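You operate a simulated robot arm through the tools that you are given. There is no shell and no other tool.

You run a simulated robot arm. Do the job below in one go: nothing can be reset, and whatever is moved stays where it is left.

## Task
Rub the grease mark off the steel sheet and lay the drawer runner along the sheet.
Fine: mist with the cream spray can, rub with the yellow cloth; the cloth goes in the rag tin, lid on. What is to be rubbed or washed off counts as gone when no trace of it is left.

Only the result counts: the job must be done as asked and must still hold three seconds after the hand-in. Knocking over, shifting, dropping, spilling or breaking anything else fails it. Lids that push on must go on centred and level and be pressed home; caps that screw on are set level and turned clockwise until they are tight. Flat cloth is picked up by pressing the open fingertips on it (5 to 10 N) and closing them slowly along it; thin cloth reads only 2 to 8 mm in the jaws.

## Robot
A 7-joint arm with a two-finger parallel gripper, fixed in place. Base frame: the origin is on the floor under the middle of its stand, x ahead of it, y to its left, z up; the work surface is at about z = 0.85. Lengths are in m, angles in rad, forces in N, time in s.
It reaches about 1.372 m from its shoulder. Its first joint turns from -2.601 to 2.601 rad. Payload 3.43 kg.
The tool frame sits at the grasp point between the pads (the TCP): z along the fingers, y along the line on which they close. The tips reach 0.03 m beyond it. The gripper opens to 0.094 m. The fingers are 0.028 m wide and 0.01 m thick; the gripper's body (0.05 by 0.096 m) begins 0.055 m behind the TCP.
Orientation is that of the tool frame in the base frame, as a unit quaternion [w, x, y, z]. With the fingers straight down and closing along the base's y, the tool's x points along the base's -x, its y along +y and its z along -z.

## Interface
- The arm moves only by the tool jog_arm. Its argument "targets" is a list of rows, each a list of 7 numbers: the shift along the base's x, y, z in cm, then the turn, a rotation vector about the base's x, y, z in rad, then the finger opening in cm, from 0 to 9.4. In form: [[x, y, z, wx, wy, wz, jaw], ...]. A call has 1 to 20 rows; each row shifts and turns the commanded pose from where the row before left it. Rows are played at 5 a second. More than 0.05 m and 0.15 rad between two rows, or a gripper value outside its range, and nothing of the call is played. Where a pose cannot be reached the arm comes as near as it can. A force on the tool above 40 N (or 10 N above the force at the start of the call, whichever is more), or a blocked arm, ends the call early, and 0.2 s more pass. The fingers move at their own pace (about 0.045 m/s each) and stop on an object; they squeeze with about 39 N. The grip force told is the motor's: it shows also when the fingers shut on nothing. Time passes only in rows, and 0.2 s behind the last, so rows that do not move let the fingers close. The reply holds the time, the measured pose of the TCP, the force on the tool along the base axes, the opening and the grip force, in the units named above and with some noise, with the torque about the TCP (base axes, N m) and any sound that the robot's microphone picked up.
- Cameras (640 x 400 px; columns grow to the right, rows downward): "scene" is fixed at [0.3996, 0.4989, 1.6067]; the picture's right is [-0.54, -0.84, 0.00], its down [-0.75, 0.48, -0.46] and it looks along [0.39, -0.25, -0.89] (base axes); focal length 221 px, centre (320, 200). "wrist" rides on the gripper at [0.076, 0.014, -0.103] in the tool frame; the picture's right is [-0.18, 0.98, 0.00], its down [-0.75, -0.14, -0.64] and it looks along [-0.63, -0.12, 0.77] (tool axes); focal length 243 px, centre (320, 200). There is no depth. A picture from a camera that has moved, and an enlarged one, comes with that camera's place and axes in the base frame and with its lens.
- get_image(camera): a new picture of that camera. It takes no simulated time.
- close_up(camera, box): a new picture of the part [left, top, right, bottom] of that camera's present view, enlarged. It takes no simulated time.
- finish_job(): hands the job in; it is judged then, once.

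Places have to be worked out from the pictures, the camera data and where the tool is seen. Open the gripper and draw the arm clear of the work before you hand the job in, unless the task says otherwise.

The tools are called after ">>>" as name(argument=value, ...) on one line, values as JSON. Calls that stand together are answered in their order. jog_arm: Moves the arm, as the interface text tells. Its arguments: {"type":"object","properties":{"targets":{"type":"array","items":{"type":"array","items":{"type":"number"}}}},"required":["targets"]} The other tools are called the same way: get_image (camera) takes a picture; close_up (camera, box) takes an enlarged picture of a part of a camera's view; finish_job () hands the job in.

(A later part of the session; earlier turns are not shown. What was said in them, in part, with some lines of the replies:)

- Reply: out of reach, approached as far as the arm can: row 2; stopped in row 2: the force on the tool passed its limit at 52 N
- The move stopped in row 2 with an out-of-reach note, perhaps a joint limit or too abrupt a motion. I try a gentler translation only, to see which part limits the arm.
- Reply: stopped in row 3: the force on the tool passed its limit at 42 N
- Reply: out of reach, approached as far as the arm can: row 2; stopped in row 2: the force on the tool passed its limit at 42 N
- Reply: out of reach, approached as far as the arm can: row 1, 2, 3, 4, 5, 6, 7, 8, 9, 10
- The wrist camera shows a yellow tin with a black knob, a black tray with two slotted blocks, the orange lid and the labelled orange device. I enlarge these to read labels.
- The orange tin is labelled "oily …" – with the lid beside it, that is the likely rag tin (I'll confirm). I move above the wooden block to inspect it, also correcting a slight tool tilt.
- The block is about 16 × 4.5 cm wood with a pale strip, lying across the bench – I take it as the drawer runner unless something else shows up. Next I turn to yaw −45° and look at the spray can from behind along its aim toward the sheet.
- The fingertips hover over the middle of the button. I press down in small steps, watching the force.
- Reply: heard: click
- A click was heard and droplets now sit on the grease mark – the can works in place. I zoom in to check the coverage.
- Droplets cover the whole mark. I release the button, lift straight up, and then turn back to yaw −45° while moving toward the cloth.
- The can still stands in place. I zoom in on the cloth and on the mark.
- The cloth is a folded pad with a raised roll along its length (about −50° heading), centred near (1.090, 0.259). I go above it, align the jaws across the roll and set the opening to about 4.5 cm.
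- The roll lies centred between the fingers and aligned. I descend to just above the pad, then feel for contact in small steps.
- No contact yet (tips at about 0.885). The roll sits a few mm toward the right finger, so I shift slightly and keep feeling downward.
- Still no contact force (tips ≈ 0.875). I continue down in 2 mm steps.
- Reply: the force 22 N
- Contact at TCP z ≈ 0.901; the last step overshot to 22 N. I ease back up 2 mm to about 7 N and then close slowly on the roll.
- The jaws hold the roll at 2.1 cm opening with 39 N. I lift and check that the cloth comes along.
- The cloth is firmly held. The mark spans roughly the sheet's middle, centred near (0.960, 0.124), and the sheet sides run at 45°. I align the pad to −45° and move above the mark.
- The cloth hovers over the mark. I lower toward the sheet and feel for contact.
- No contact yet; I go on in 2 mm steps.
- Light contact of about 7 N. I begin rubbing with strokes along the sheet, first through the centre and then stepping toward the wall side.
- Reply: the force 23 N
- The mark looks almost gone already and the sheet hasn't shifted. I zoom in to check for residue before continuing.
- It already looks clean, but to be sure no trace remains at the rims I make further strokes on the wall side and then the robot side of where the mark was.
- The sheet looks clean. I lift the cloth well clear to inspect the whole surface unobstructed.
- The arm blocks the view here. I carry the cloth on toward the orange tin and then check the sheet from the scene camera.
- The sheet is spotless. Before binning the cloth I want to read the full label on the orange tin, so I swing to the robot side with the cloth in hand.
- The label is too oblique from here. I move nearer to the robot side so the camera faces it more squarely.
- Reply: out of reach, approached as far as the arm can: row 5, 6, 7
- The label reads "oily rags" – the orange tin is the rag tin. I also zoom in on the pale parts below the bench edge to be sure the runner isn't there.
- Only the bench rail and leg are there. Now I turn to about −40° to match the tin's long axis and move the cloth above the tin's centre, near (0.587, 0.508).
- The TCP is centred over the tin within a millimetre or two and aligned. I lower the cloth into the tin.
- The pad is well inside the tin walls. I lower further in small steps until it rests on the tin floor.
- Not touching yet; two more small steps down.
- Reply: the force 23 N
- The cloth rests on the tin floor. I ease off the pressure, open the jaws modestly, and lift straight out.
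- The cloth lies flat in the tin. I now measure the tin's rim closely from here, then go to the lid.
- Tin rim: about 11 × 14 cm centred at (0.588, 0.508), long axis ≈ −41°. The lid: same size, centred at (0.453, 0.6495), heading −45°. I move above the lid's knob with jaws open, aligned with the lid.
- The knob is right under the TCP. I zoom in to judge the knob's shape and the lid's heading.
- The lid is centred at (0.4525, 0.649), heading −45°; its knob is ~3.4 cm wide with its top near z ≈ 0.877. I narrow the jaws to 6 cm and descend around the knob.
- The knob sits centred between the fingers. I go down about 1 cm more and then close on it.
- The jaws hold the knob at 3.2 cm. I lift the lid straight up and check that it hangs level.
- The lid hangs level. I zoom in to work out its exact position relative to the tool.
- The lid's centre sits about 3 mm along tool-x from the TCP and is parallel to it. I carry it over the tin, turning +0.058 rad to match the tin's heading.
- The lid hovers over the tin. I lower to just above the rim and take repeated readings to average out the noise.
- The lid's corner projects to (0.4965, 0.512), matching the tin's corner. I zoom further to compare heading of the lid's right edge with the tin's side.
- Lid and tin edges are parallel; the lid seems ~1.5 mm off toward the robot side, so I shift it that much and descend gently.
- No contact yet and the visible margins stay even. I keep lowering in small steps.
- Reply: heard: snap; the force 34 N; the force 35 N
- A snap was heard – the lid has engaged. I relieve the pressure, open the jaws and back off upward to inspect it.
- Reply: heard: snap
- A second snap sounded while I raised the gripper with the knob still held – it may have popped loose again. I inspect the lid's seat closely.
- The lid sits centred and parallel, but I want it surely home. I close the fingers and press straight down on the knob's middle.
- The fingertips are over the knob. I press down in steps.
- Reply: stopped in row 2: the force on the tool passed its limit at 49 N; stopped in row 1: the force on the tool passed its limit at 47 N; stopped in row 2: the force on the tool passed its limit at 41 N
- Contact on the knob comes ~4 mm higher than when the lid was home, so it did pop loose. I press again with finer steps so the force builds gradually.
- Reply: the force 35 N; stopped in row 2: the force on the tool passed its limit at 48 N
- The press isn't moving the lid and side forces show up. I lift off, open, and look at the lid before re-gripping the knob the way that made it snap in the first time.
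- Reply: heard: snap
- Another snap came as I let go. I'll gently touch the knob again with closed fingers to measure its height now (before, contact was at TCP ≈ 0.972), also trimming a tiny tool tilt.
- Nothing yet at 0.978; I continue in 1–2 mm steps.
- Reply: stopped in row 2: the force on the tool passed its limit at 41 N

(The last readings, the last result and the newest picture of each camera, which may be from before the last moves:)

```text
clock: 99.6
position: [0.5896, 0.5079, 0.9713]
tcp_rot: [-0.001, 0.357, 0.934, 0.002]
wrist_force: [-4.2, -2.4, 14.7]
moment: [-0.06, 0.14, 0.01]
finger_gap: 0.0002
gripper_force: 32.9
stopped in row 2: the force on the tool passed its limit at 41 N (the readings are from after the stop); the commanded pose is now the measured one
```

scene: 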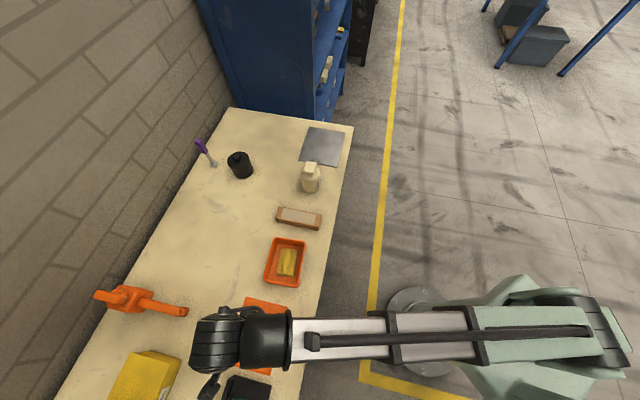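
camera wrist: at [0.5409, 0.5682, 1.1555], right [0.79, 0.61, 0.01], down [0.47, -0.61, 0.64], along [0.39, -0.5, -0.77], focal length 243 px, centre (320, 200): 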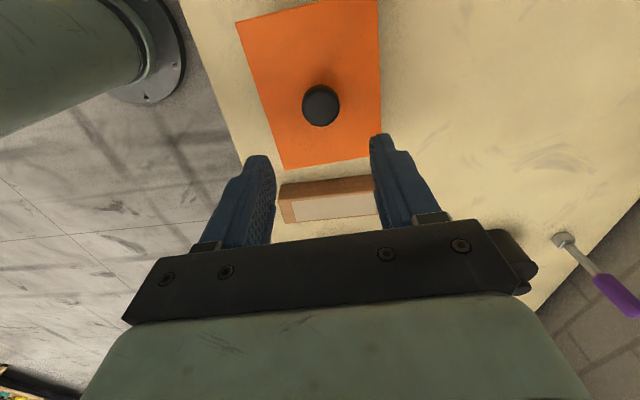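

The knob height is unchanged and the contact is very stiff, so the lid is likely seated on the rim; whether it's latched I'll test with a gentle tug. I back off, open and line up on the knob again.

>>> jog_arm(targets=[[0, 0, 0.3, 0, 0, 0, 0], [0, 0, 0, 0, 0, 0, 0]])

>>> jog_arm(targets=[[0, 0, 1, 0, 0, 0, 0], [0, 0, 2, 0, 0, 0, 6], [0, 0, 3, 0, 0, 0, 6], [0, 0, 0, 0, 0, 0, 6], [0, 0, 0, 0, 0, 0, 6]])

>>> close_up(camera="wrist", box=[210, 0, 400, 190])

```text
clock: 100.2
position: [0.5913, 0.5092, 0.9742]
tcp_rot: [0.001, 0.357, 0.934, 0.002]
wrist_force: [-0.1, -0.4, -0.5]
moment: [0.03, 0.01, 0.01]
finger_gap: 0.0002
gripper_force: 33.2
```

```text
clock: 101.4
position: [0.5916, 0.5086, 1.0338]
tcp_rot: [0.001, 0.357, 0.934, 0.002]
wrist_force: [1.0, -0.3, -0.4]
moment: [0.02, 0.0, 0.0]
finger_gap: 0.06
gripper_force: 0.0
```

```text
2.11 times, centred on (305, 95) of wrist
camera zoom: at [0.543, 0.5679, 1.1364], right [0.79, 0.61, 0.0], down [0.47, -0.61, 0.64], along [0.39, -0.51, -0.77], focal length 511 px, centre (352, 421)
```

zoom: 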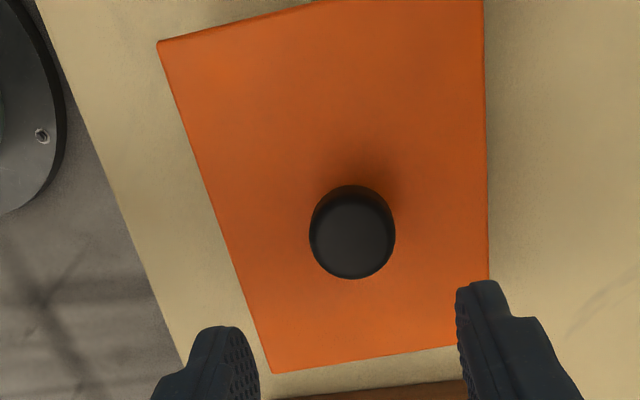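

The lid looks level and centred. I shift 3 mm onto the knob's axis, go down and grip the knob for a gentle tug test.

>>> jog_arm(targets=[[-0.22, 0.2, -1.5, 0, 0, 0, 6], [0, 0, -2.5, 0, 0, 0, 6], [0, 0, -2.5, 0, 0, 0, 6], [0, 0, -1.5, 0, 0, 0, 6], [0, 0, 0, 0, 0, 0, 6], [0, 0, 0, 0, 0, 0, 5], [0, 0, 0, 0, 0, 0, 4.2], [0, 0, 0, 0, 0, 0, 3.6], [0, 0, 0, 0, 0, 0, 3.2], [0, 0, 0, 0, 0, 0, 2.8], [0, 0, 0, 0, 0, 0, 2.4]])

>>> get_image(camera="wrist")

```text
clock: 103.8
position: [0.5887, 0.5091, 0.9544]
tcp_rot: [0.001, 0.357, 0.934, 0.001]
wrist_force: [1.1, -1.1, 0.1]
moment: [0.01, 0.0, 0.0]
finger_gap: 0.0319
gripper_force: 38.8
heard: snap
```

```text
taken
camera wrist: at [0.5402, 0.5691, 1.0577], right [0.79, 0.61, 0.0], down [0.47, -0.61, 0.64], along [0.39, -0.51, -0.77], focal length 243 px, centre (320, 200)
```

wrist: 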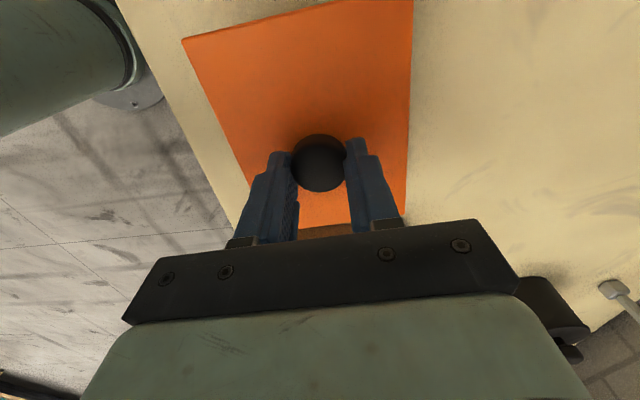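

A snap again on closing the jaws – the lid seems to be moving in and out of its catch easily. Now a tiny tug of 1 mm to see whether it's latched.

>>> jog_arm(targets=[[0, 0, 0.05, 0, 0, 0, 2.4], [0, 0, 0, 0, 0, 0, 2.4]])

>>> jog_arm(targets=[[0, 0, 0.05, 0, 0, 0, 2.4], [0, 0, 0, 0, 0, 0, 2.4]])

```text
clock: 104.4
position: [0.5907, 0.5095, 0.9557]
tcp_rot: [0.001, 0.357, 0.934, 0.001]
wrist_force: [-0.2, 0.3, 0.1]
moment: [0.0, -0.01, 0.02]
finger_gap: 0.0319
gripper_force: 39.3
```

```text
clock: 105.0
position: [0.589, 0.5099, 0.9556]
tcp_rot: [0.001, 0.357, 0.934, 0.001]
wrist_force: [0.0, 0.0, -0.9]
moment: [-0.02, 0.0, -0.01]
finger_gap: 0.0322
gripper_force: 38.9
```

The lid is loose right now. With the knob gripped and the lid centred, I press it down again in small steps until it latches.

>>> jog_arm(targets=[[0, 0, -0.1, 0, 0, 0, 2.4], [0, 0, -0.1, 0, 0, 0, 2.4], [0, 0, 0, 0, 0, 0, 2.4]])

>>> jog_arm(targets=[[0, 0, -0.1, 0, 0, 0, 2.4], [0, 0, 0, 0, 0, 0, 2.4]])

>>> jog_arm(targets=[[0, 0, -0.1, 0, 0, 0, 2.4], [0, 0, 0, 0, 0, 0, 2.4]])

```text
clock: 105.8
position: [0.5893, 0.5101, 0.9554]
tcp_rot: [0.0, 0.357, 0.934, 0.002]
wrist_force: [-3.2, -1.8, 19.2]
moment: [-0.06, 0.1, 0.02]
finger_gap: 0.0317
gripper_force: 39.1
```

```text
clock: 106.4
position: [0.5894, 0.5096, 0.9532]
tcp_rot: [0.0, 0.357, 0.934, 0.003]
wrist_force: [1.2, 1.6, 34.5]
moment: [0.07, -0.02, 0.02]
finger_gap: 0.0321
gripper_force: 38.8
```

```text
clock: 107.0
position: [0.5897, 0.5097, 0.9521]
tcp_rot: [0.0, 0.357, 0.934, 0.003]
wrist_force: [1.3, 5.5, 34.0]
moment: [0.24, -0.01, 0.01]
finger_gap: 0.0319
gripper_force: 39.2
```

Friction on the knob limits the push to 34 N. A better way: open the jaws slightly and press with both fingertips on the lid plate either side of the knob – symmetric, and nothing pulls on the knob when I leave.

>>> jog_arm(targets=[[0, 0, 0.17, 0, 0, 0, 2.4], [0, 0, 0, 0, 0, 0, 2.4]])

>>> jog_arm(targets=[[0, 0, 0, 0, 0, 0, 3.5], [0, 0, 0, 0, 0, 0, 4.2], [0, 0, 0, 0, 0, 0, 4.5], [0, 0, 0, 0, 0, 0, 4.5]])

>>> jog_arm(targets=[[0, 0, -0.3, 0, 0, 0, 4.5], [0, 0, 0, 0, 0, 0, 4.5]])

>>> get_image(camera="wrist")

```text
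clock: 107.6
position: [0.5902, 0.5091, 0.9515]
tcp_rot: [0.0, 0.356, 0.935, 0.0]
wrist_force: [0.5, 0.5, 1.6]
moment: [0.1, 0.06, 0.0]
finger_gap: 0.0318
gripper_force: 39.1
```

```text
clock: 108.6
position: [0.5893, 0.5095, 0.9529]
tcp_rot: [0.001, 0.357, 0.934, 0.001]
wrist_force: [0.5, 0.8, 0.2]
moment: [0.01, -0.03, 0.0]
finger_gap: 0.0449
gripper_force: 0.0
heard: snap
```

```text
clock: 109.2
position: [0.5891, 0.5102, 0.9509]
tcp_rot: [0.001, 0.357, 0.934, 0.001]
wrist_force: [-0.2, 1.0, 0.0]
moment: [0.0, -0.02, -0.01]
finger_gap: 0.0449
gripper_force: 0.1
```

```text
taken
camera wrist: at [0.5412, 0.5702, 1.0526], right [0.79, 0.61, 0.0], down [0.47, -0.61, 0.64], along [0.39, -0.51, -0.77], focal length 243 px, centre (320, 200)
```

wrist: 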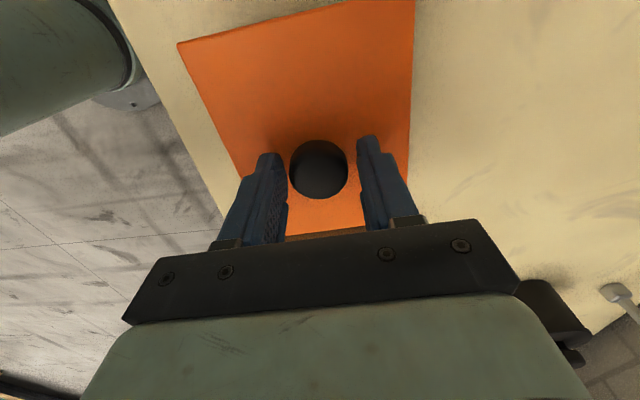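

A snap came as the jaws let go, so the lid is probably latched now. I rise straight up and go round to the wall side for an oblique side view of the lid's seat.

>>> jog_arm(targets=[[0, 0, 1, 0, 0, 0, 4.5], [0, 0, 3, 0, 0, 0, 4.5], [0, 0, 3, 0, 0, 0, 4.5], [0, 0, 3, 0, 0, 0, 4.5], [1.1, 1.1, 0, 0, 0, -0.12, 4.5], [1.1, 1.1, 0, 0, 0, -0.138, 4.5], [1.1, 1.1, 0, 0, 0, -0.138, 4.5], [1.1, 1.1, 0, 0, 0, -0.138, 4.5], [1.1, 1.1, 0, 0, 0, -0.138, 4.5], [1.1, 1.1, 0, 0, 0, -0.138, 4.5], [1.1, 1.1, 0, 0, 0, -0.138, 4.5], [1.1, 1.1, 0, 0, 0, -0.138, 4.5], [1.1, 1.1, 0, 0, 0, -0.138, 4.5], [1.1, 1.1, 0, 0, 0, -0.138, 4.5], [1.1, 1.1, 0, 0, 0, -0.138, 4.5], [0, 0, 0, 0, 0, -0.127, 4.5]])

>>> jog_arm(targets=[[0, 0, 0, -0.08, 0.08, 0, 4.5], [0.5, 0.5, -1, -0.08, 0.08, 0, 4.5], [0.5, 0.5, -1.5, -0.08, 0.08, 0, 4.5], [0.5, 0.5, -1.5, -0.08, 0.08, 0, 4.5], [0, 0, 0, 0, 0, 0, 4.5]])

>>> get_image(camera="wrist")

```text
clock: 112.6
position: [0.7213, 0.6188, 1.0502]
tcp_rot: [0.002, 0.907, 0.422, 0.001]
wrist_force: [0.5, 0.0, 0.1]
moment: [0.01, -0.01, 0.02]
finger_gap: 0.0453
gripper_force: 0.1
out of reach, approached as far as the arm can: row 16
```

```text
clock: 113.8
position: [0.7405, 0.6352, 0.9741]
tcp_rot: [0.05, 0.897, 0.421, -0.127]
wrist_force: [-0.4, -0.2, -0.1]
moment: [0.01, -0.03, -0.02]
finger_gap: 0.0449
gripper_force: 0.0
out of reach, approached as far as the arm can: row 2, 3, 4
```

```text
taken
camera wrist: at [0.8159, 0.7005, 1.0525], right [0.64, -0.77, 0.03], down [-0.45, -0.34, 0.82], along [-0.62, -0.54, -0.57], focal length 243 px, centre (320, 200)
```

wrist: 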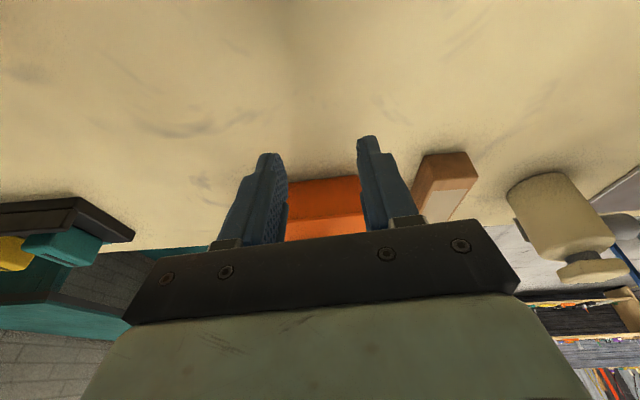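

I have an oblique side view. Zooming in on the tin between the fingers.

>>> close_up(camera="wrist", box=[270, 160, 390, 245])

```text
4.71 times, centred on (330, 202) of wrist
camera zoom: at [0.8159, 0.7005, 1.0525], right [0.64, -0.77, 0.03], down [-0.45, -0.34, 0.82], along [-0.62, -0.54, -0.57], focal length 1142 px, centre (273, 188)
```

zoom: 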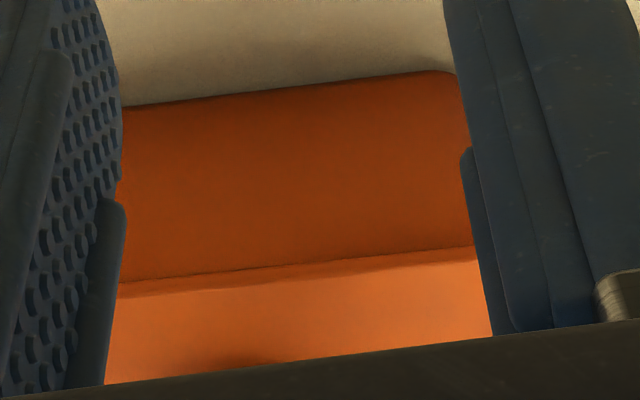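

The lid's thin edge sits flush on the tin wall with an even line – no gap, level. I check the other two sides from the scene camera, with the arm out of the way.

>>> close_up(camera="scene", box=[255, 230, 315, 292])

>>> get_image(camera="scene")

```text
6.45 times, centred on (285, 261) of scene
camera zoom: at [0.3996, 0.4989, 1.6067], right [-0.54, -0.84, 0.0], down [-0.75, 0.48, -0.46], along [0.39, -0.25, -0.89], focal length 1427 px, centre (546, -194)
```

zoom: 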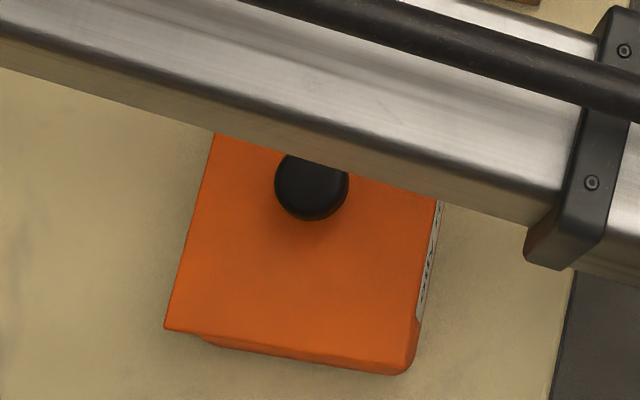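

```text
taken
```

scene: 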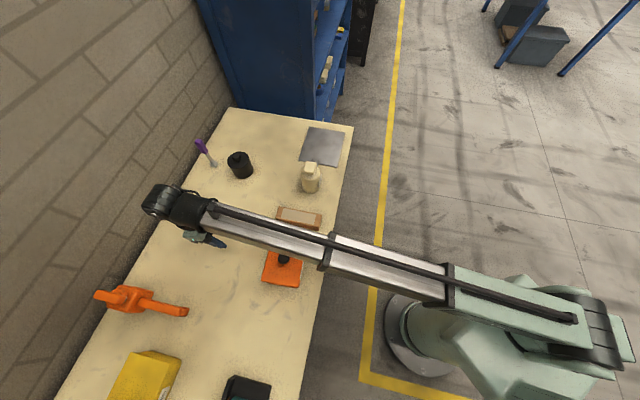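

The lid looks properly on from here too. Next the runner: I undo the tilt, rise, and move above it with yaw about −135° so the jaws close across its width.

>>> jog_arm(targets=[[0, 0, 1.5, 0.08, -0.08, 0, 4.5], [0, 0, 1.5, 0.08, -0.08, 0, 6], [0, 0, 1.5, 0.08, -0.08, 0, 7], [0, -1, 1.5, 0.08, -0.08, 0, 8], [0, -3, 1, 0, 0, 0, 8], [0, -3, 0, 0, 0, 0, 8], [0, -3, 0, 0, 0, 0, 8], [0, -3, 0, 0, 0, 0, 8], [0, 0, 0, 0, 0, 0, 8]])

>>> get_image(camera="wrist")

```text
clock: 115.8
position: [0.7406, 0.5045, 1.0446]
tcp_rot: [-0.026, 0.902, 0.422, 0.085]
wrist_force: [0.4, 0.1, -0.4]
moment: [0.01, 0.02, -0.01]
finger_gap: 0.0798
gripper_force: 0.2
```

```text
taken
camera wrist: at [0.7852, 0.5408, 1.159], right [0.64, -0.77, -0.01], down [-0.67, -0.56, 0.49], along [-0.39, -0.31, -0.87], focal length 243 px, centre (320, 200)
```

wrist: 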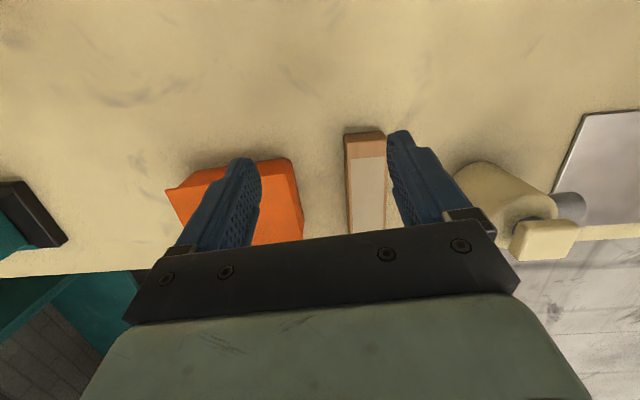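

The tool ended slightly tilted the other way. I correct the tilt and the yaw and move over the runner's centre (0.705, 0.394).

>>> jog_arm(targets=[[-0.5, -1.5, 0.3, -0.06, 0.0655, 0, 8], [-0.8, -2.4, 0.3, -0.06, 0.0655, 0, 8], [-0.8, -2.4, 0, 0, 0, -0.045, 8], [-0.8, -2.4, 0, 0, 0, -0.045, 8], [-0.7, -2.35, 0, 0, 0, 0, 8], [0, 0, 0, 0, 0, 0, 8]])

>>> get_image(camera="wrist")

```text
clock: 117.2
position: [0.7036, 0.3944, 1.0507]
tcp_rot: [0.0, 0.924, 0.383, 0.0]
wrist_force: [0.1, 0.0, 0.3]
moment: [-0.02, -0.01, 0.0]
finger_gap: 0.08
gripper_force: 0.1
```

```text
taken
camera wrist: at [0.7667, 0.4381, 1.1539], right [0.56, -0.83, 0.0], down [-0.63, -0.43, 0.64], along [-0.53, -0.36, -0.77], focal length 243 px, centre (320, 200)
```

wrist: 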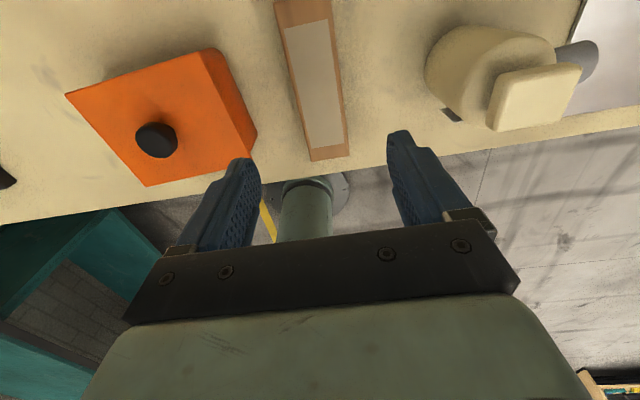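

Level now and right above the runner. I zoom in for its exact position and also on the lid from this side.

>>> close_up(camera="wrist", box=[250, 0, 380, 170])

>>> close_up(camera="wrist", box=[55, 40, 265, 195])

```text
2.35 times, centred on (315, 85) of wrist
camera zoom: at [0.7667, 0.4381, 1.1539], right [0.56, -0.83, 0.0], down [-0.63, -0.43, 0.64], along [-0.53, -0.36, -0.77], focal length 571 px, centre (332, 471)
```

zoom: 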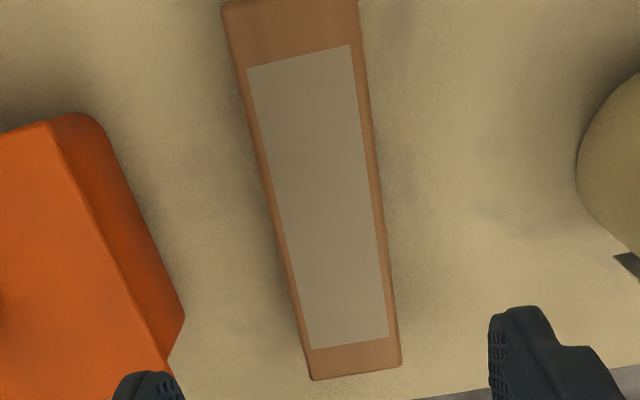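

```text
2.58 times, centred on (160, 118) of wrist
camera zoom: at [0.7667, 0.4381, 1.1539], right [0.56, -0.83, 0.0], down [-0.63, -0.43, 0.64], along [-0.53, -0.36, -0.77], focal length 626 px, centre (733, 413)
```

zoom: 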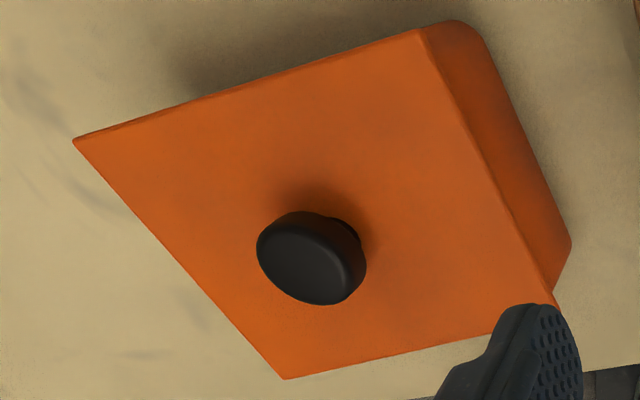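

The runner is aligned with the jaws, its centre only ~3 mm off. I correct that and descend with the jaws open 7.5 cm.

>>> jog_arm(targets=[[-0.3, 0, -2, 0, 0, 0, 7.5], [0, 0, -3, 0, 0, 0, 7.5], [0, 0, -3, 0, 0, 0, 7.5], [0, 0, -3, 0, 0, 0, 7.5], [0, 0, -2, 0, 0, 0, 7.5], [0, 0, -1.5, 0, 0, 0, 7.5], [0, 0, 0, 0, 0, 0, 7.5]])

>>> get_image(camera="wrist")

```text
clock: 118.8
position: [0.7025, 0.3938, 0.9063]
tcp_rot: [0.0, 0.924, 0.382, 0.001]
wrist_force: [-0.4, 0.6, 0.1]
moment: [-0.01, 0.0, -0.02]
finger_gap: 0.0751
gripper_force: 0.1
```

```text
taken
camera wrist: at [0.7649, 0.4369, 1.0091], right [0.56, -0.83, 0.0], down [-0.63, -0.43, 0.64], along [-0.53, -0.36, -0.77], focal length 243 px, centre (320, 200)
```

wrist: 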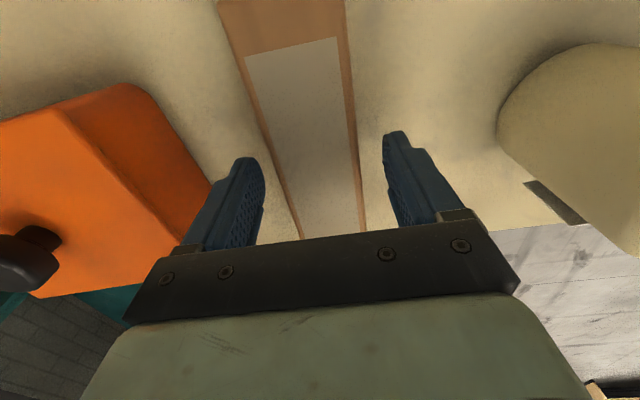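

The fingers straddle the runner with clearance on both sides. I lower the tips to about 9 mm above the bench and close.

>>> jog_arm(targets=[[0, 0, -0.8, 0, 0, 0, 7.5], [0, 0, -0.8, 0, 0, 0, 7.5], [0, 0, 0, 0, 0, 0, 7.5]])

>>> jog_arm(targets=[[0, 0, 0, 0, 0, 0, 6.6], [0, 0, 0, 0, 0, 0, 6], [0, 0, 0, 0, 0, 0, 5.6], [0, 0, 0, 0, 0, 0, 5.2], [0, 0, 0, 0, 0, 0, 4.8], [0, 0, 0, 0, 0, 0, 4.4], [0, 0, 0, 0, 0, 0, 4], [0, 0, 0, 0, 0, 0, 3.5], [0, 0, 0, 0, 0, 0, 3]])

>>> get_image(camera="wrist")

```text
clock: 119.6
position: [0.7017, 0.3946, 0.8901]
tcp_rot: [0.0, 0.924, 0.383, 0.001]
wrist_force: [-0.3, 0.0, 0.7]
moment: [-0.01, 0.03, -0.01]
finger_gap: 0.0751
gripper_force: 0.0
```

```text
clock: 121.6
position: [0.7016, 0.3936, 0.8926]
tcp_rot: [0.0, 0.924, 0.382, 0.001]
wrist_force: [-0.9, 0.4, 1.7]
moment: [0.06, 0.0, -0.04]
finger_gap: 0.0542
gripper_force: 38.9
```

```text
taken
camera wrist: at [0.7649, 0.4367, 0.9941], right [0.56, -0.83, 0.0], down [-0.63, -0.43, 0.64], along [-0.53, -0.36, -0.77], focal length 243 px, centre (320, 200)
```

wrist: 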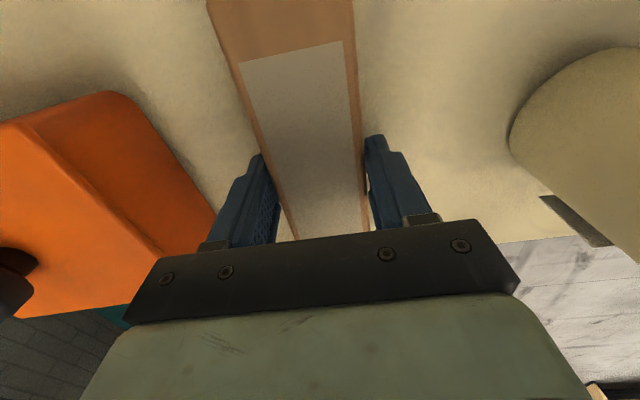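

Gripped at 5.4 cm with 39 N. I lift gently and check that the runner comes up level.

>>> jog_arm(targets=[[0, 0, 0.5, 0, 0, 0, 3], [0, 0, 1, 0, 0, 0, 3], [0, 0, 1.5, 0, 0, 0, 3], [0, 0, 2, 0, 0, 0, 3]])

>>> get_image(camera="wrist")

>>> close_up(camera="scene", box=[240, 160, 350, 240])

```text
clock: 122.6
position: [0.701, 0.3968, 0.942]
tcp_rot: [0.0, 0.924, 0.382, 0.001]
wrist_force: [-0.2, -1.0, -2.5]
moment: [0.03, -0.01, 0.02]
finger_gap: 0.054
gripper_force: 38.9
```

```text
taken
camera wrist: at [0.7648, 0.439, 1.0447], right [0.56, -0.83, 0.0], down [-0.63, -0.43, 0.64], along [-0.53, -0.36, -0.77], focal length 243 px, centre (320, 200)
```

wrist: 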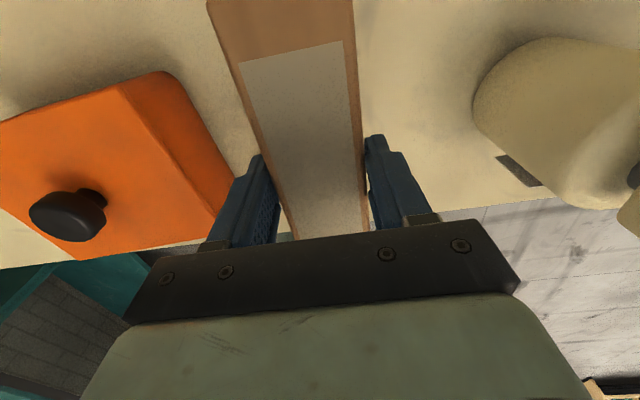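

```text
5.00 times, centred on (295, 200) of scene
camera zoom: at [0.3996, 0.4989, 1.6067], right [-0.54, -0.84, 0.0], down [-0.75, 0.48, -0.46], along [0.39, -0.25, -0.89], focal length 1106 px, centre (445, 200)
```

zoom: 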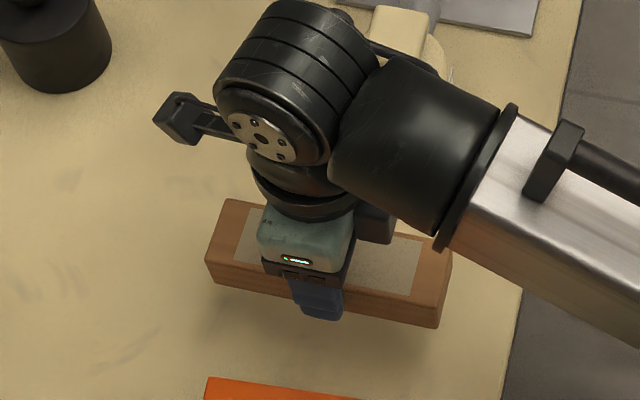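

The runner hangs level. I rise to about 1.10 m, then carry it over to the sheet while turning +90° so it lies lengthwise along the sheet.

>>> jog_arm(targets=[[0, 0, 3, 0, 0, 0, 3], [0, 0, 4, 0, 0, 0, 3], [0, 0, 4, 0, 0, 0, 3], [0, 0, 4, 0, 0, 0, 3], [0, 0, 1, 0, 0, 0, 3]])

>>> jog_arm(targets=[[1.2, -1.2, 0, 0, 0, 0.12, 3], [2.4, -2.5, 0, 0, 0, 0.145, 3], [2.4, -2.5, 0, 0, 0, 0.145, 3], [2.4, -2.5, 0, 0, 0, 0.145, 3], [2.4, -2.5, 0, 0, 0, 0.145, 3], [2.4, -2.5, 0, 0, 0, 0.145, 3], [2.4, -2.5, 0, 0, 0, 0.145, 3], [2.4, -2.5, 0, 0, 0, 0.145, 3], [2.4, -2.5, 0, 0, 0, 0.145, 3], [2.4, -2.5, 0, 0, 0, 0.145, 3], [2.4, -2.8, 0, 0, 0, 0.146, 3], [0, 0, 0, 0, 0, 0, 3]])

>>> get_image(camera="wrist")

>>> get_image(camera="scene")

```text
clock: 123.8
position: [0.7018, 0.3936, 1.1026]
tcp_rot: [0.0, 0.924, 0.383, 0.001]
wrist_force: [0.2, 0.2, -1.6]
moment: [0.02, -0.04, 0.02]
finger_gap: 0.054
gripper_force: 38.8
```

```text
clock: 126.4
position: [0.9483, 0.1304, 1.1031]
tcp_rot: [-0.001, 0.382, 0.924, 0.0]
wrist_force: [0.1, 1.3, -1.3]
moment: [-0.03, 0.02, 0.03]
finger_gap: 0.0541
gripper_force: 38.7
```

```text
taken
camera wrist: at [0.9051, 0.1935, 1.2069], right [0.82, 0.57, 0.0], down [0.44, -0.63, 0.64], along [0.36, -0.53, -0.77], focal length 243 px, centre (320, 200)
```

wrist: 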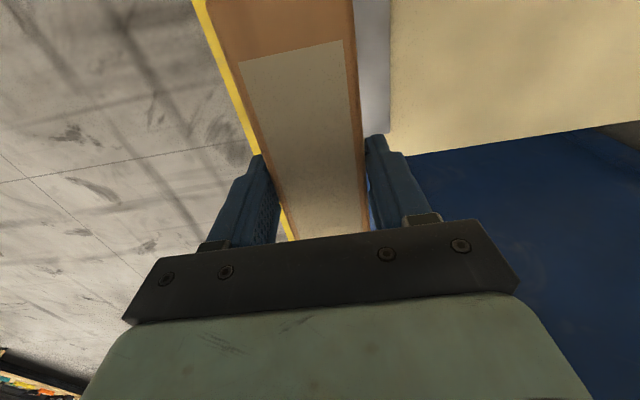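

```text
taken
```

scene: 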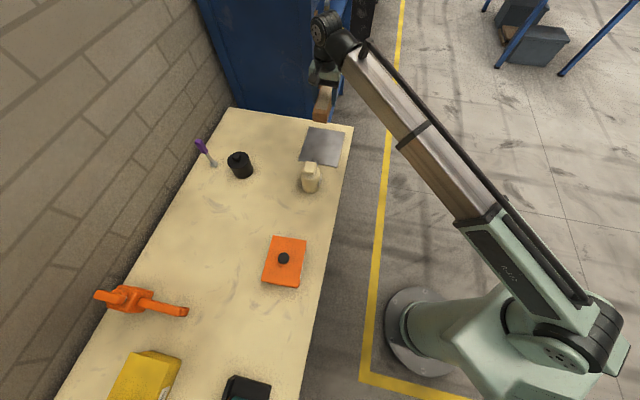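

The runner is now parallel to the sheet and above its centre (sheet centre ≈ (0.951, 0.131)); the tin with its lid looks fine in the scene. I lower the runner toward the sheet.

>>> jog_arm(targets=[[0.2, 0.05, -2, 0, 0, 0, 3], [0, 0, -3.5, 0, 0, 0, 3], [0, 0, -4, 0, 0, 0, 3], [0, 0, -4, 0, 0, 0, 3], [0, 0, -3, 0, 0, 0, 3], [0, 0, -2, 0, 0, 0, 3], [0, 0, 0, 0, 0, 0, 3]])

>>> get_image(camera="wrist")

>>> close_up(camera="scene", box=[270, 100, 370, 200])

```text
clock: 128.0
position: [0.9548, 0.1323, 0.9184]
tcp_rot: [0.0, 0.383, 0.924, 0.0]
wrist_force: [0.0, -0.4, -2.0]
moment: [0.02, 0.02, 0.03]
finger_gap: 0.0541
gripper_force: 39.0
```

```text
taken
camera wrist: at [0.9103, 0.1945, 1.0214], right [0.82, 0.57, 0.0], down [0.43, -0.63, 0.64], along [0.36, -0.53, -0.77], focal length 243 px, centre (320, 200)
```

wrist: 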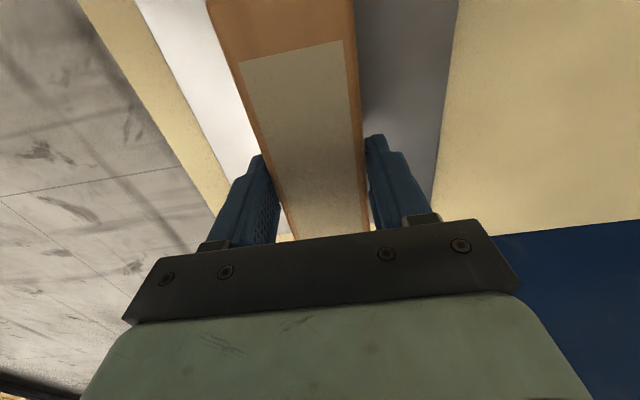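

```text
4.00 times, centred on (320, 150) of scene
camera zoom: at [0.3996, 0.4989, 1.6067], right [-0.54, -0.84, 0.0], down [-0.75, 0.48, -0.46], along [0.39, -0.25, -0.89], focal length 885 px, centre (320, 400)
```

zoom: 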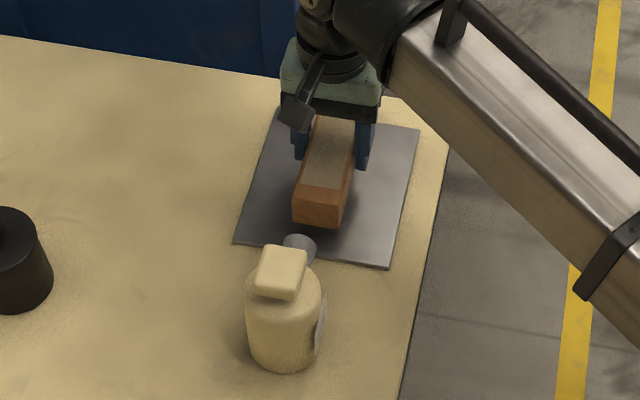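

The runner hovers along the sheet with margins on all sides. I set it down gently in small steps.

>>> jog_arm(targets=[[-0.15, 0, -0.8, 0, 0, 0, 3], [0, 0, -0.6, 0, 0, 0, 3], [0, 0, 0, 0, 0, 0, 3]])

>>> jog_arm(targets=[[0, 0, -0.3, 0, 0, 0, 3], [0, 0, 0, 0, 0, 0, 3]])

>>> jog_arm(targets=[[0, 0, -0.2, 0, 0, 0, 3], [0, 0, 0, 0, 0, 0, 3]])

>>> jog_arm(targets=[[0, 0, -0.2, 0, 0, 0, 3], [0, 0, 0, 0, 0, 0, 3]])

```text
clock: 128.8
position: [0.9532, 0.132, 0.9032]
tcp_rot: [-0.002, 0.383, 0.924, 0.0]
wrist_force: [0.3, 0.3, -1.7]
moment: [-0.01, 0.02, 0.0]
finger_gap: 0.0541
gripper_force: 38.9
```

```text
clock: 129.4
position: [0.9529, 0.131, 0.8994]
tcp_rot: [0.0, 0.383, 0.924, 0.0]
wrist_force: [-0.4, -0.1, -1.7]
moment: [-0.01, -0.02, 0.0]
finger_gap: 0.0539
gripper_force: 39.2
```

```text
clock: 130.0
position: [0.9526, 0.1305, 0.8977]
tcp_rot: [-0.001, 0.383, 0.924, 0.0]
wrist_force: [-0.5, -0.1, -2.8]
moment: [0.04, 0.0, 0.03]
finger_gap: 0.0538
gripper_force: 39.0
```

```text
clock: 130.6
position: [0.9531, 0.1307, 0.8982]
tcp_rot: [-0.001, 0.383, 0.924, 0.002]
wrist_force: [3.3, 0.5, 16.5]
moment: [0.43, 0.7, 0.01]
finger_gap: 0.0542
gripper_force: 39.1
```

The runner has touched down. I ease the pressure, open the jaws and rise straight up.

>>> jog_arm(targets=[[0, 0, 0.1, 0, 0, 0, 3], [0, 0, 0, 0, 0, 0, 3]])

>>> jog_arm(targets=[[0, 0, 0, 0, 0, 0, 5.6], [0, 0, 0, 0, 0, 0, 6.2], [0, 0, 0, 0, 0, 0, 7], [0, 0, 0, 0, 0, 0, 7.5], [0, 0, 0, 0, 0, 0, 7.5], [0, 0, 1, 0, 0, 0, 7.5], [0, 0, 2, 0, 0, 0, 7.5], [0, 0, 3, 0, 0, 0, 7.5], [0, 0, 4, 0, 0, 0, 7.5], [0, 0, 4, 0, 0, 0, 7.5], [0, 0, 4, 0, 0, 0, 7.5]])

>>> get_image(camera="wrist")

>>> close_up(camera="scene", box=[270, 100, 370, 200])

```text
clock: 131.2
position: [0.9532, 0.1292, 0.8976]
tcp_rot: [0.0, 0.382, 0.924, 0.002]
wrist_force: [0.9, 2.7, 13.5]
moment: [-0.09, -0.15, -0.09]
finger_gap: 0.0541
gripper_force: 38.7
```

```text
clock: 133.6
position: [0.9538, 0.1283, 1.0735]
tcp_rot: [-0.001, 0.383, 0.924, 0.0]
wrist_force: [-0.8, -0.5, 0.2]
moment: [0.01, 0.0, -0.02]
finger_gap: 0.0751
gripper_force: 0.0
```

```text
taken
camera wrist: at [0.91, 0.1905, 1.1767], right [0.82, 0.57, 0.0], down [0.43, -0.63, 0.64], along [0.36, -0.53, -0.77], focal length 243 px, centre (320, 200)
```

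wrist: 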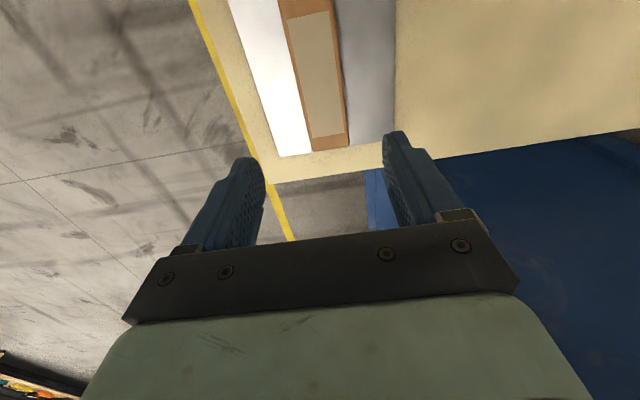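

```text
4.00 times, centred on (320, 150) of scene
camera zoom: at [0.3996, 0.4989, 1.6067], right [-0.54, -0.84, 0.0], down [-0.75, 0.48, -0.46], along [0.39, -0.25, -0.89], focal length 885 px, centre (320, 400)
```

zoom: 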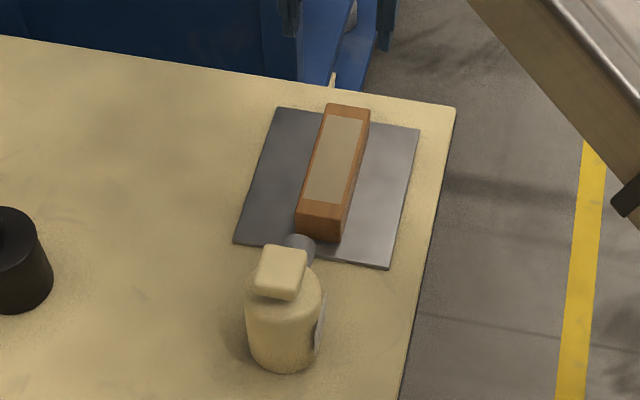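

The runner lies flat along the middle of the sheet. Now I go back to the tin for a last careful check of the lid's seat from its other end.

>>> jog_arm(targets=[[-1.5, 1.5, 0.5, 0, 0, 0, 7.5], [-3, 3.1, 0, 0, 0, 0, 6], [-3.1, 3.2, 0, 0, 0, 0, 4], [-3.1, 3.2, 0, 0, 0, 0, 2], [-3.1, 3.2, 0, 0, 0, 0, 0], [-3.1, 3.2, 0, 0, 0, 0, 0], [-3.1, 3.2, 0, 0, 0, 0, 0], [-3.1, 3.2, 0, 0, 0, 0, 0], [-3.1, 3.2, 0, 0, 0, 0, 0], [-3.1, 3.2, 0, 0, 0, 0, 0], [-3.1, 3.2, 0, 0, 0, 0, 0], [-3.1, 3.2, 0, 0, 0, 0, 0], [-3.1, 3.2, 0, 0, 0, 0, 0], [-3.1, 3.2, 0, 0, 0, 0, 0], [-3.1, 3.2, 0, 0, 0, 0, 0], [-3.1, 3.2, 0, 0, 0, 0, 0], [-2.5, 2.5, 0, 0, 0, 0, 0], [0, 0, -1, 0, 0, 0, 0]])

>>> get_image(camera="wrist")

```text
clock: 137.4
position: [0.4479, 0.6486, 1.0714]
tcp_rot: [-0.001, 0.382, 0.924, 0.0]
wrist_force: [0.2, 0.5, -0.2]
moment: [-0.01, 0.0, -0.01]
finger_gap: 0.0
gripper_force: 32.5
```

```text
taken
camera wrist: at [0.4041, 0.7112, 1.1756], right [0.82, 0.57, 0.0], down [0.43, -0.63, 0.64], along [0.36, -0.53, -0.77], focal length 243 px, centre (320, 200)
```

wrist: 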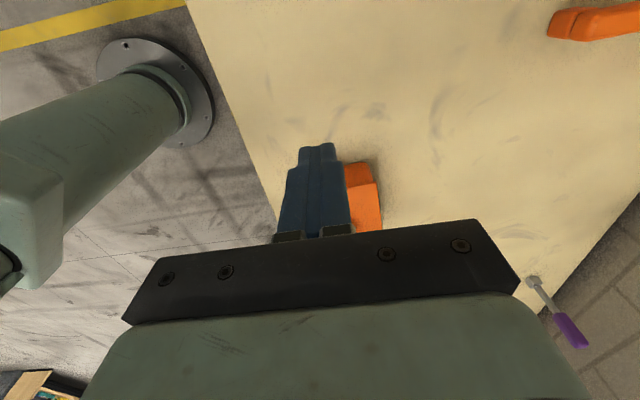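

The closed fingers block the view; I open them, lower a little and tilt for a flatter look at the tin's end face.

>>> jog_arm(targets=[[0, 0, -1, 0, 0, 0, 9.4], [0, 0, -2, -0.07, -0.07, 0, 9.4], [-0.5, 0.5, -2, -0.07, -0.07, 0, 9.4], [-0.5, 0.5, -2, -0.07, -0.07, 0, 9.4], [-0.5, 0.5, -0.5, -0.07, -0.07, 0, 9.4], [0, 0, 0, 0, 0, 0, 9.4]])

>>> get_image(camera="wrist")

```text
clock: 138.8
position: [0.4348, 0.6654, 0.9976]
tcp_rot: [0.182, 0.374, 0.906, -0.075]
wrist_force: [-0.1, -1.0, -0.1]
moment: [0.0, 0.01, 0.02]
finger_gap: 0.0941
gripper_force: 0.0
```

```text
taken
camera wrist: at [0.3665, 0.751, 1.0628], right [0.81, 0.58, 0.07], down [0.22, -0.42, 0.88], along [0.54, -0.7, -0.46], focal length 243 px, centre (320, 200)
```

wrist: 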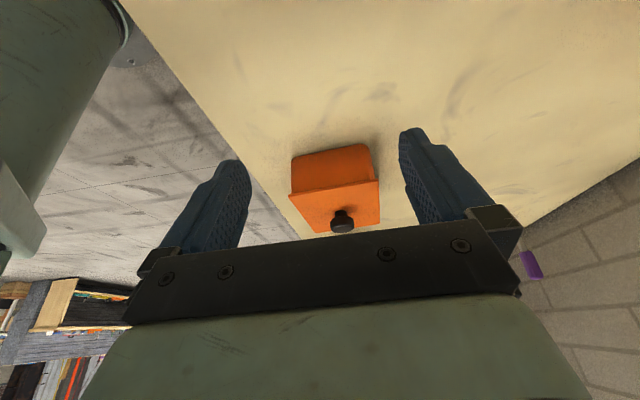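

>>> close_up(camera="wrist", box=[275, 130, 395, 240])

```text
3.64 times, centred on (335, 185) of wrist
camera zoom: at [0.3665, 0.751, 1.0628], right [0.81, 0.58, 0.07], down [0.22, -0.42, 0.88], along [0.54, -0.7, -0.46], focal length 882 px, centre (266, 254)
```

zoom: 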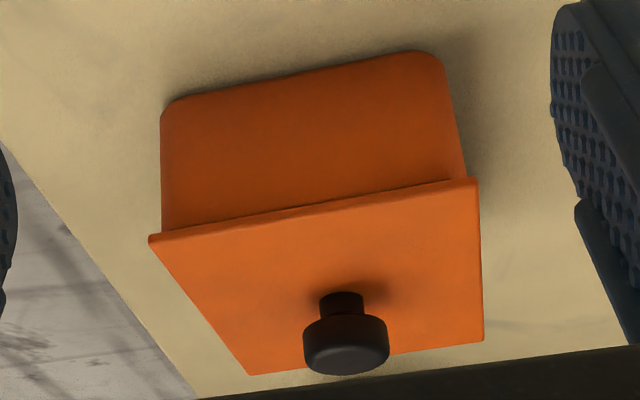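

The lid sits flush and symmetric on this side too. To be certain it's pressed home, I'll do one more centred press on the knob with closed fingers: silence will mean it's already latched. First I undo the tilt and line up.

>>> jog_arm(targets=[[0, 0, 1, 0.07, 0.07, 0, 9.4], [0, 0, 1, 0.07, 0.07, 0, 9.4], [0, 0, 1, 0.07, 0.07, 0, 9.4], [0, 0, 1, 0.07, 0.07, 0, 9.4], [1.5, -1.5, 0, 0, 0, 0, 7], [2.7, -2.8, 0, 0, 0, 0, 6], [2.7, -2.8, 0, 0, 0, 0, 6], [2.7, -2.8, 0, 0, 0, 0, 6], [2.7, -2.8, 0, 0, 0, 0, 6], [2.7, -2.7, 0, 0, 0, 0, 6], [0, 0, 0, 0, 0, 0, 6]])

>>> get_image(camera="wrist")

```text
clock: 141.2
position: [0.5853, 0.5063, 1.0361]
tcp_rot: [-0.001, 0.382, 0.924, 0.001]
wrist_force: [-0.3, -0.1, 0.0]
moment: [0.01, 0.01, 0.0]
finger_gap: 0.0601
gripper_force: 0.0
```

```text
taken
camera wrist: at [0.5402, 0.569, 1.1385], right [0.82, 0.57, 0.0], down [0.43, -0.63, 0.64], along [0.36, -0.53, -0.77], focal length 243 px, centre (320, 200)
```

wrist: 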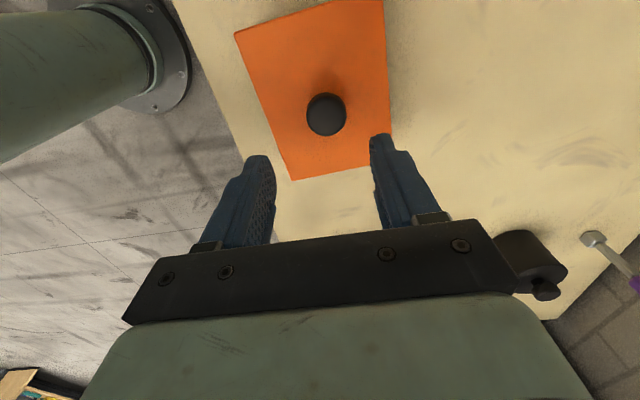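

The knob is about 5 mm off toward the wall side; I correct, close the fingers and come down onto its centre.

>>> jog_arm(targets=[[0.25, 0.45, 0, 0, 0, 0, 0], [0, 0, 0, 0, 0, 0, 0], [0, 0, 0, 0, 0, 0, 0], [0, 0, 0, 0, 0, 0, 0], [0, 0, -1.5, 0, 0, 0, 0], [0, 0, -2, 0, 0, 0, 0], [0, 0, -2, 0, 0, 0, 0], [0, 0, -0.6, 0, 0, 0, 0], [0, 0, 0, 0, 0, 0, 0]])

>>> get_image(camera="wrist")

```text
clock: 143.2
position: [0.5858, 0.5154, 0.9755]
tcp_rot: [-0.001, 0.383, 0.924, 0.0]
wrist_force: [-0.5, 0.0, 0.1]
moment: [0.01, 0.03, -0.03]
finger_gap: 0.0
gripper_force: 33.2
```

```text
taken
camera wrist: at [0.5416, 0.5773, 1.0777], right [0.82, 0.57, 0.0], down [0.43, -0.63, 0.64], along [0.36, -0.53, -0.77], focal length 243 px, centre (320, 200)
```

wrist: 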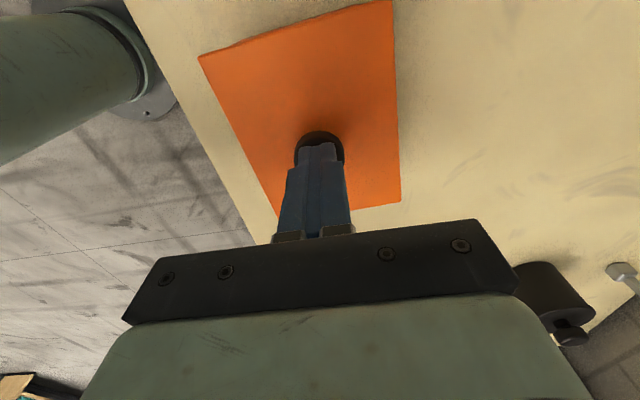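

The fingertips are centred over the knob. I press gradually.

>>> jog_arm(targets=[[0, 0, -0.3, 0, 0, 0, 0], [0, 0, 0, 0, 0, 0, 0]])

>>> jog_arm(targets=[[0, 0, -0.1, 0, 0, 0, 0], [0, 0, 0, 0, 0, 0, 0]])

>>> jog_arm(targets=[[0, 0, -0.1, 0, 0, 0, 0], [0, 0, 0, 0, 0, 0, 0]])

```text
clock: 143.8
position: [0.5861, 0.5144, 0.9726]
tcp_rot: [0.0, 0.383, 0.924, 0.0]
wrist_force: [0.0, -0.3, 3.5]
moment: [-0.02, -0.01, 0.01]
finger_gap: 0.0
gripper_force: 33.5
```

```text
clock: 144.4
position: [0.5858, 0.5153, 0.9723]
tcp_rot: [-0.001, 0.383, 0.924, 0.001]
wrist_force: [-0.9, 3.6, 11.2]
moment: [0.08, -0.07, -0.06]
finger_gap: 0.0
gripper_force: 32.9
```

```text
clock: 145.0
position: [0.586, 0.516, 0.9709]
tcp_rot: [0.0, 0.382, 0.924, 0.001]
wrist_force: [-2.2, 3.6, 26.9]
moment: [0.05, 0.04, -0.01]
finger_gap: 0.0
gripper_force: 33.4
```

27 N and silent so far; one more small step, then hold.

>>> jog_arm(targets=[[0, 0, -0.05, 0, 0, 0, 0], [0, 0, 0, 0, 0, 0, 0], [0, 0, 0, 0, 0, 0, 0]])

>>> jog_arm(targets=[[0, 0, 0.1, 0, 0, 0, 0], [0, 0, 0.1, 0, 0, 0, 0], [0, 0, 0.1, 0, 0, 0, 0], [0, 0, 0.2, 0, 0, 0, 0], [0, 0, 0, 0, 0, 0, 0]])

```text
clock: 145.8
position: [0.5858, 0.5151, 0.9718]
tcp_rot: [0.0, 0.382, 0.924, 0.0]
wrist_force: [-3.8, -2.9, 12.4]
moment: [-0.12, 0.09, -0.03]
finger_gap: 0.0001
gripper_force: 33.2
stopped in row 3: the force on the tool passed its limit at 40 N (the readings are from after the stop); the commanded pose is now the measured one
```

```text
clock: 147.1
position: [0.5866, 0.5156, 0.9756]
tcp_rot: [-0.001, 0.382, 0.924, 0.001]
wrist_force: [0.6, 0.6, 0.5]
moment: [0.02, 0.01, 0.01]
finger_gap: 0.0001
gripper_force: 32.9
```

Pressed to 40 N and released without any sound – the lid was already home. I rise, open the gripper and draw the arm clear, then take final pictures.

>>> jog_arm(targets=[[0, 0, 1, 0, 0, 0, 0], [0, 0, 2.5, 0, 0, 0, 0], [0, 0, 3.5, 0, 0, 0, 5], [0, 0, 3.5, 0, 0, 0, 9.4], [0, 0, 3.5, 0, 0, 0, 9.4], [1, 1, 2.5, 0, 0, 0, 9.4], [2, 2, 1.5, 0, 0, 0, 9.4], [2.5, 2.5, 0, 0, 0, 0, 9.4], [2.5, 2.5, 0, 0, 0, 0, 9.4], [2.5, 2.5, 0, 0, 0, 0, 9.4], [0, 0, 0, 0, 0, 0, 9.4]])

>>> get_image(camera="scene")

>>> get_image(camera="wrist")

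>>> close_up(camera="scene", box=[270, 110, 360, 200])

```text
clock: 149.4
position: [0.693, 0.6211, 1.1552]
tcp_rot: [-0.001, 0.382, 0.924, 0.001]
wrist_force: [-1.2, 0.1, -0.8]
moment: [0.01, -0.03, 0.0]
finger_gap: 0.094
gripper_force: 0.1
```

```text
taken
```

scene: 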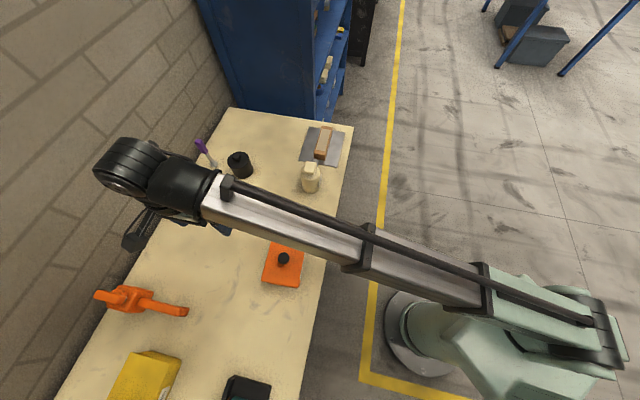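

```text
taken
camera wrist: at [0.648, 0.6832, 1.2587], right [0.82, 0.57, 0.0], down [0.43, -0.63, 0.64], along [0.36, -0.53, -0.77], focal length 243 px, centre (320, 200)
```

wrist: 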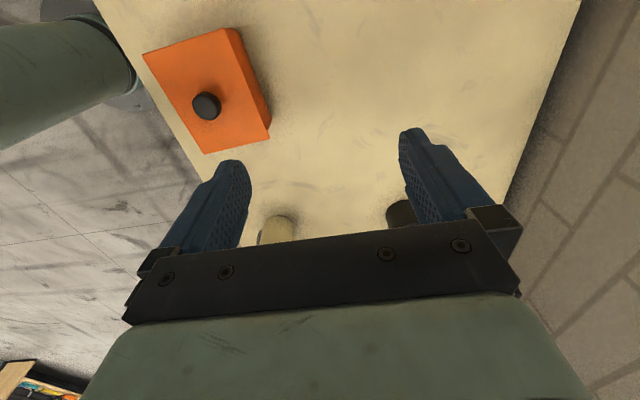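

```text
4.44 times, centred on (315, 155) of scene
camera zoom: at [0.3996, 0.4989, 1.6067], right [-0.54, -0.84, 0.0], down [-0.75, 0.48, -0.46], along [0.39, -0.25, -0.89], focal length 983 px, centre (342, 400)
```

zoom: 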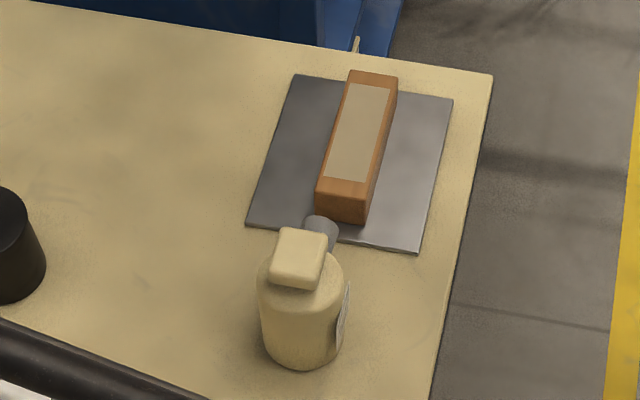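

Everything stands where it should: runner along the clean sheet, can upright, lid on the rag tin. One last close look at the lid before handing in.

>>> close_up(camera="wrist", box=[130, 15, 290, 165])

>>> close_up(camera="scene", box=[250, 230, 320, 295])

```text
2.67 times, centred on (210, 90) of wrist
camera zoom: at [0.648, 0.6832, 1.2587], right [0.82, 0.57, 0.0], down [0.43, -0.63, 0.64], along [0.36, -0.53, -0.77], focal length 647 px, centre (613, 493)
```

zoom: 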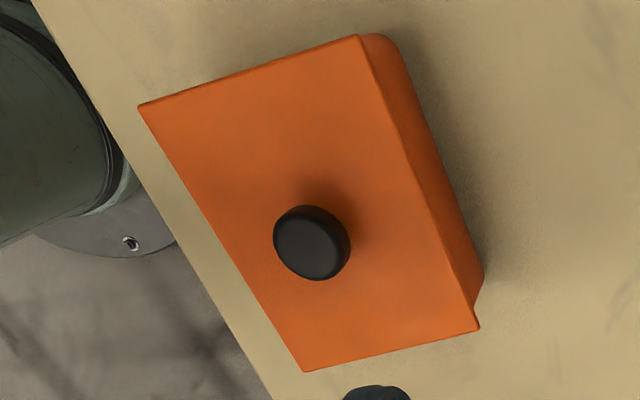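

```text
6.15 times, centred on (285, 262) of scene
camera zoom: at [0.3996, 0.4989, 1.6067], right [-0.54, -0.84, 0.0], down [-0.75, 0.48, -0.46], along [0.39, -0.25, -0.89], focal length 1361 px, centre (535, -185)
```

zoom: 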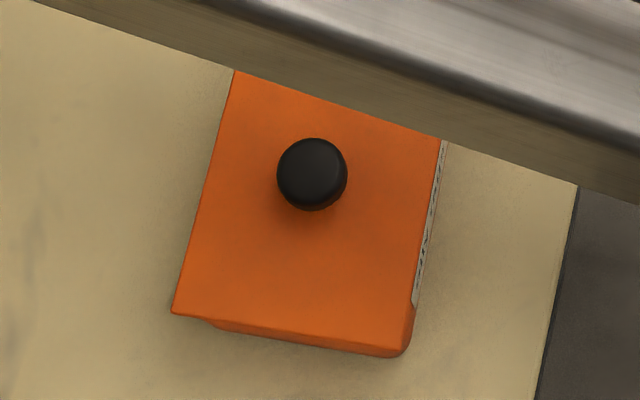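

The lid is centred, level and flush; all other objects are undisturbed, the gripper is open and the arm is clear. I hand the job in.

>>> finish_job()

```text
The job is handed in.
```

The grease mark is off the steel sheet and the drawer runner now lies lengthwise along its middle. I've handed the job in, but no verdict came back.

- **Cleaning:** one press of the cream spray can covered the mark. Rubbing with the yellow cloth left nothing visible in the close-ups, and the sheet did not shift.
- **Cloth and lid:** the cloth is in the orange tin labelled "oily rags". Its lid snapped on, but seemed to come loose a couple of times while I handled it. I reseated it, and a last 40 N press on the knob made no sound. It looks centred, level and flush, but I could not confirm directly that it is latched.
- **Runner:** nothing on the bench was labelled as the runner. I took it to be the wooden block with the pale strip, as the only part that fitted. I read "along the sheet" as on top of it, with the block's length along the sheet's.

In the final pictures nothing else looked moved or knocked over. The gripper is open and the arm is clear.
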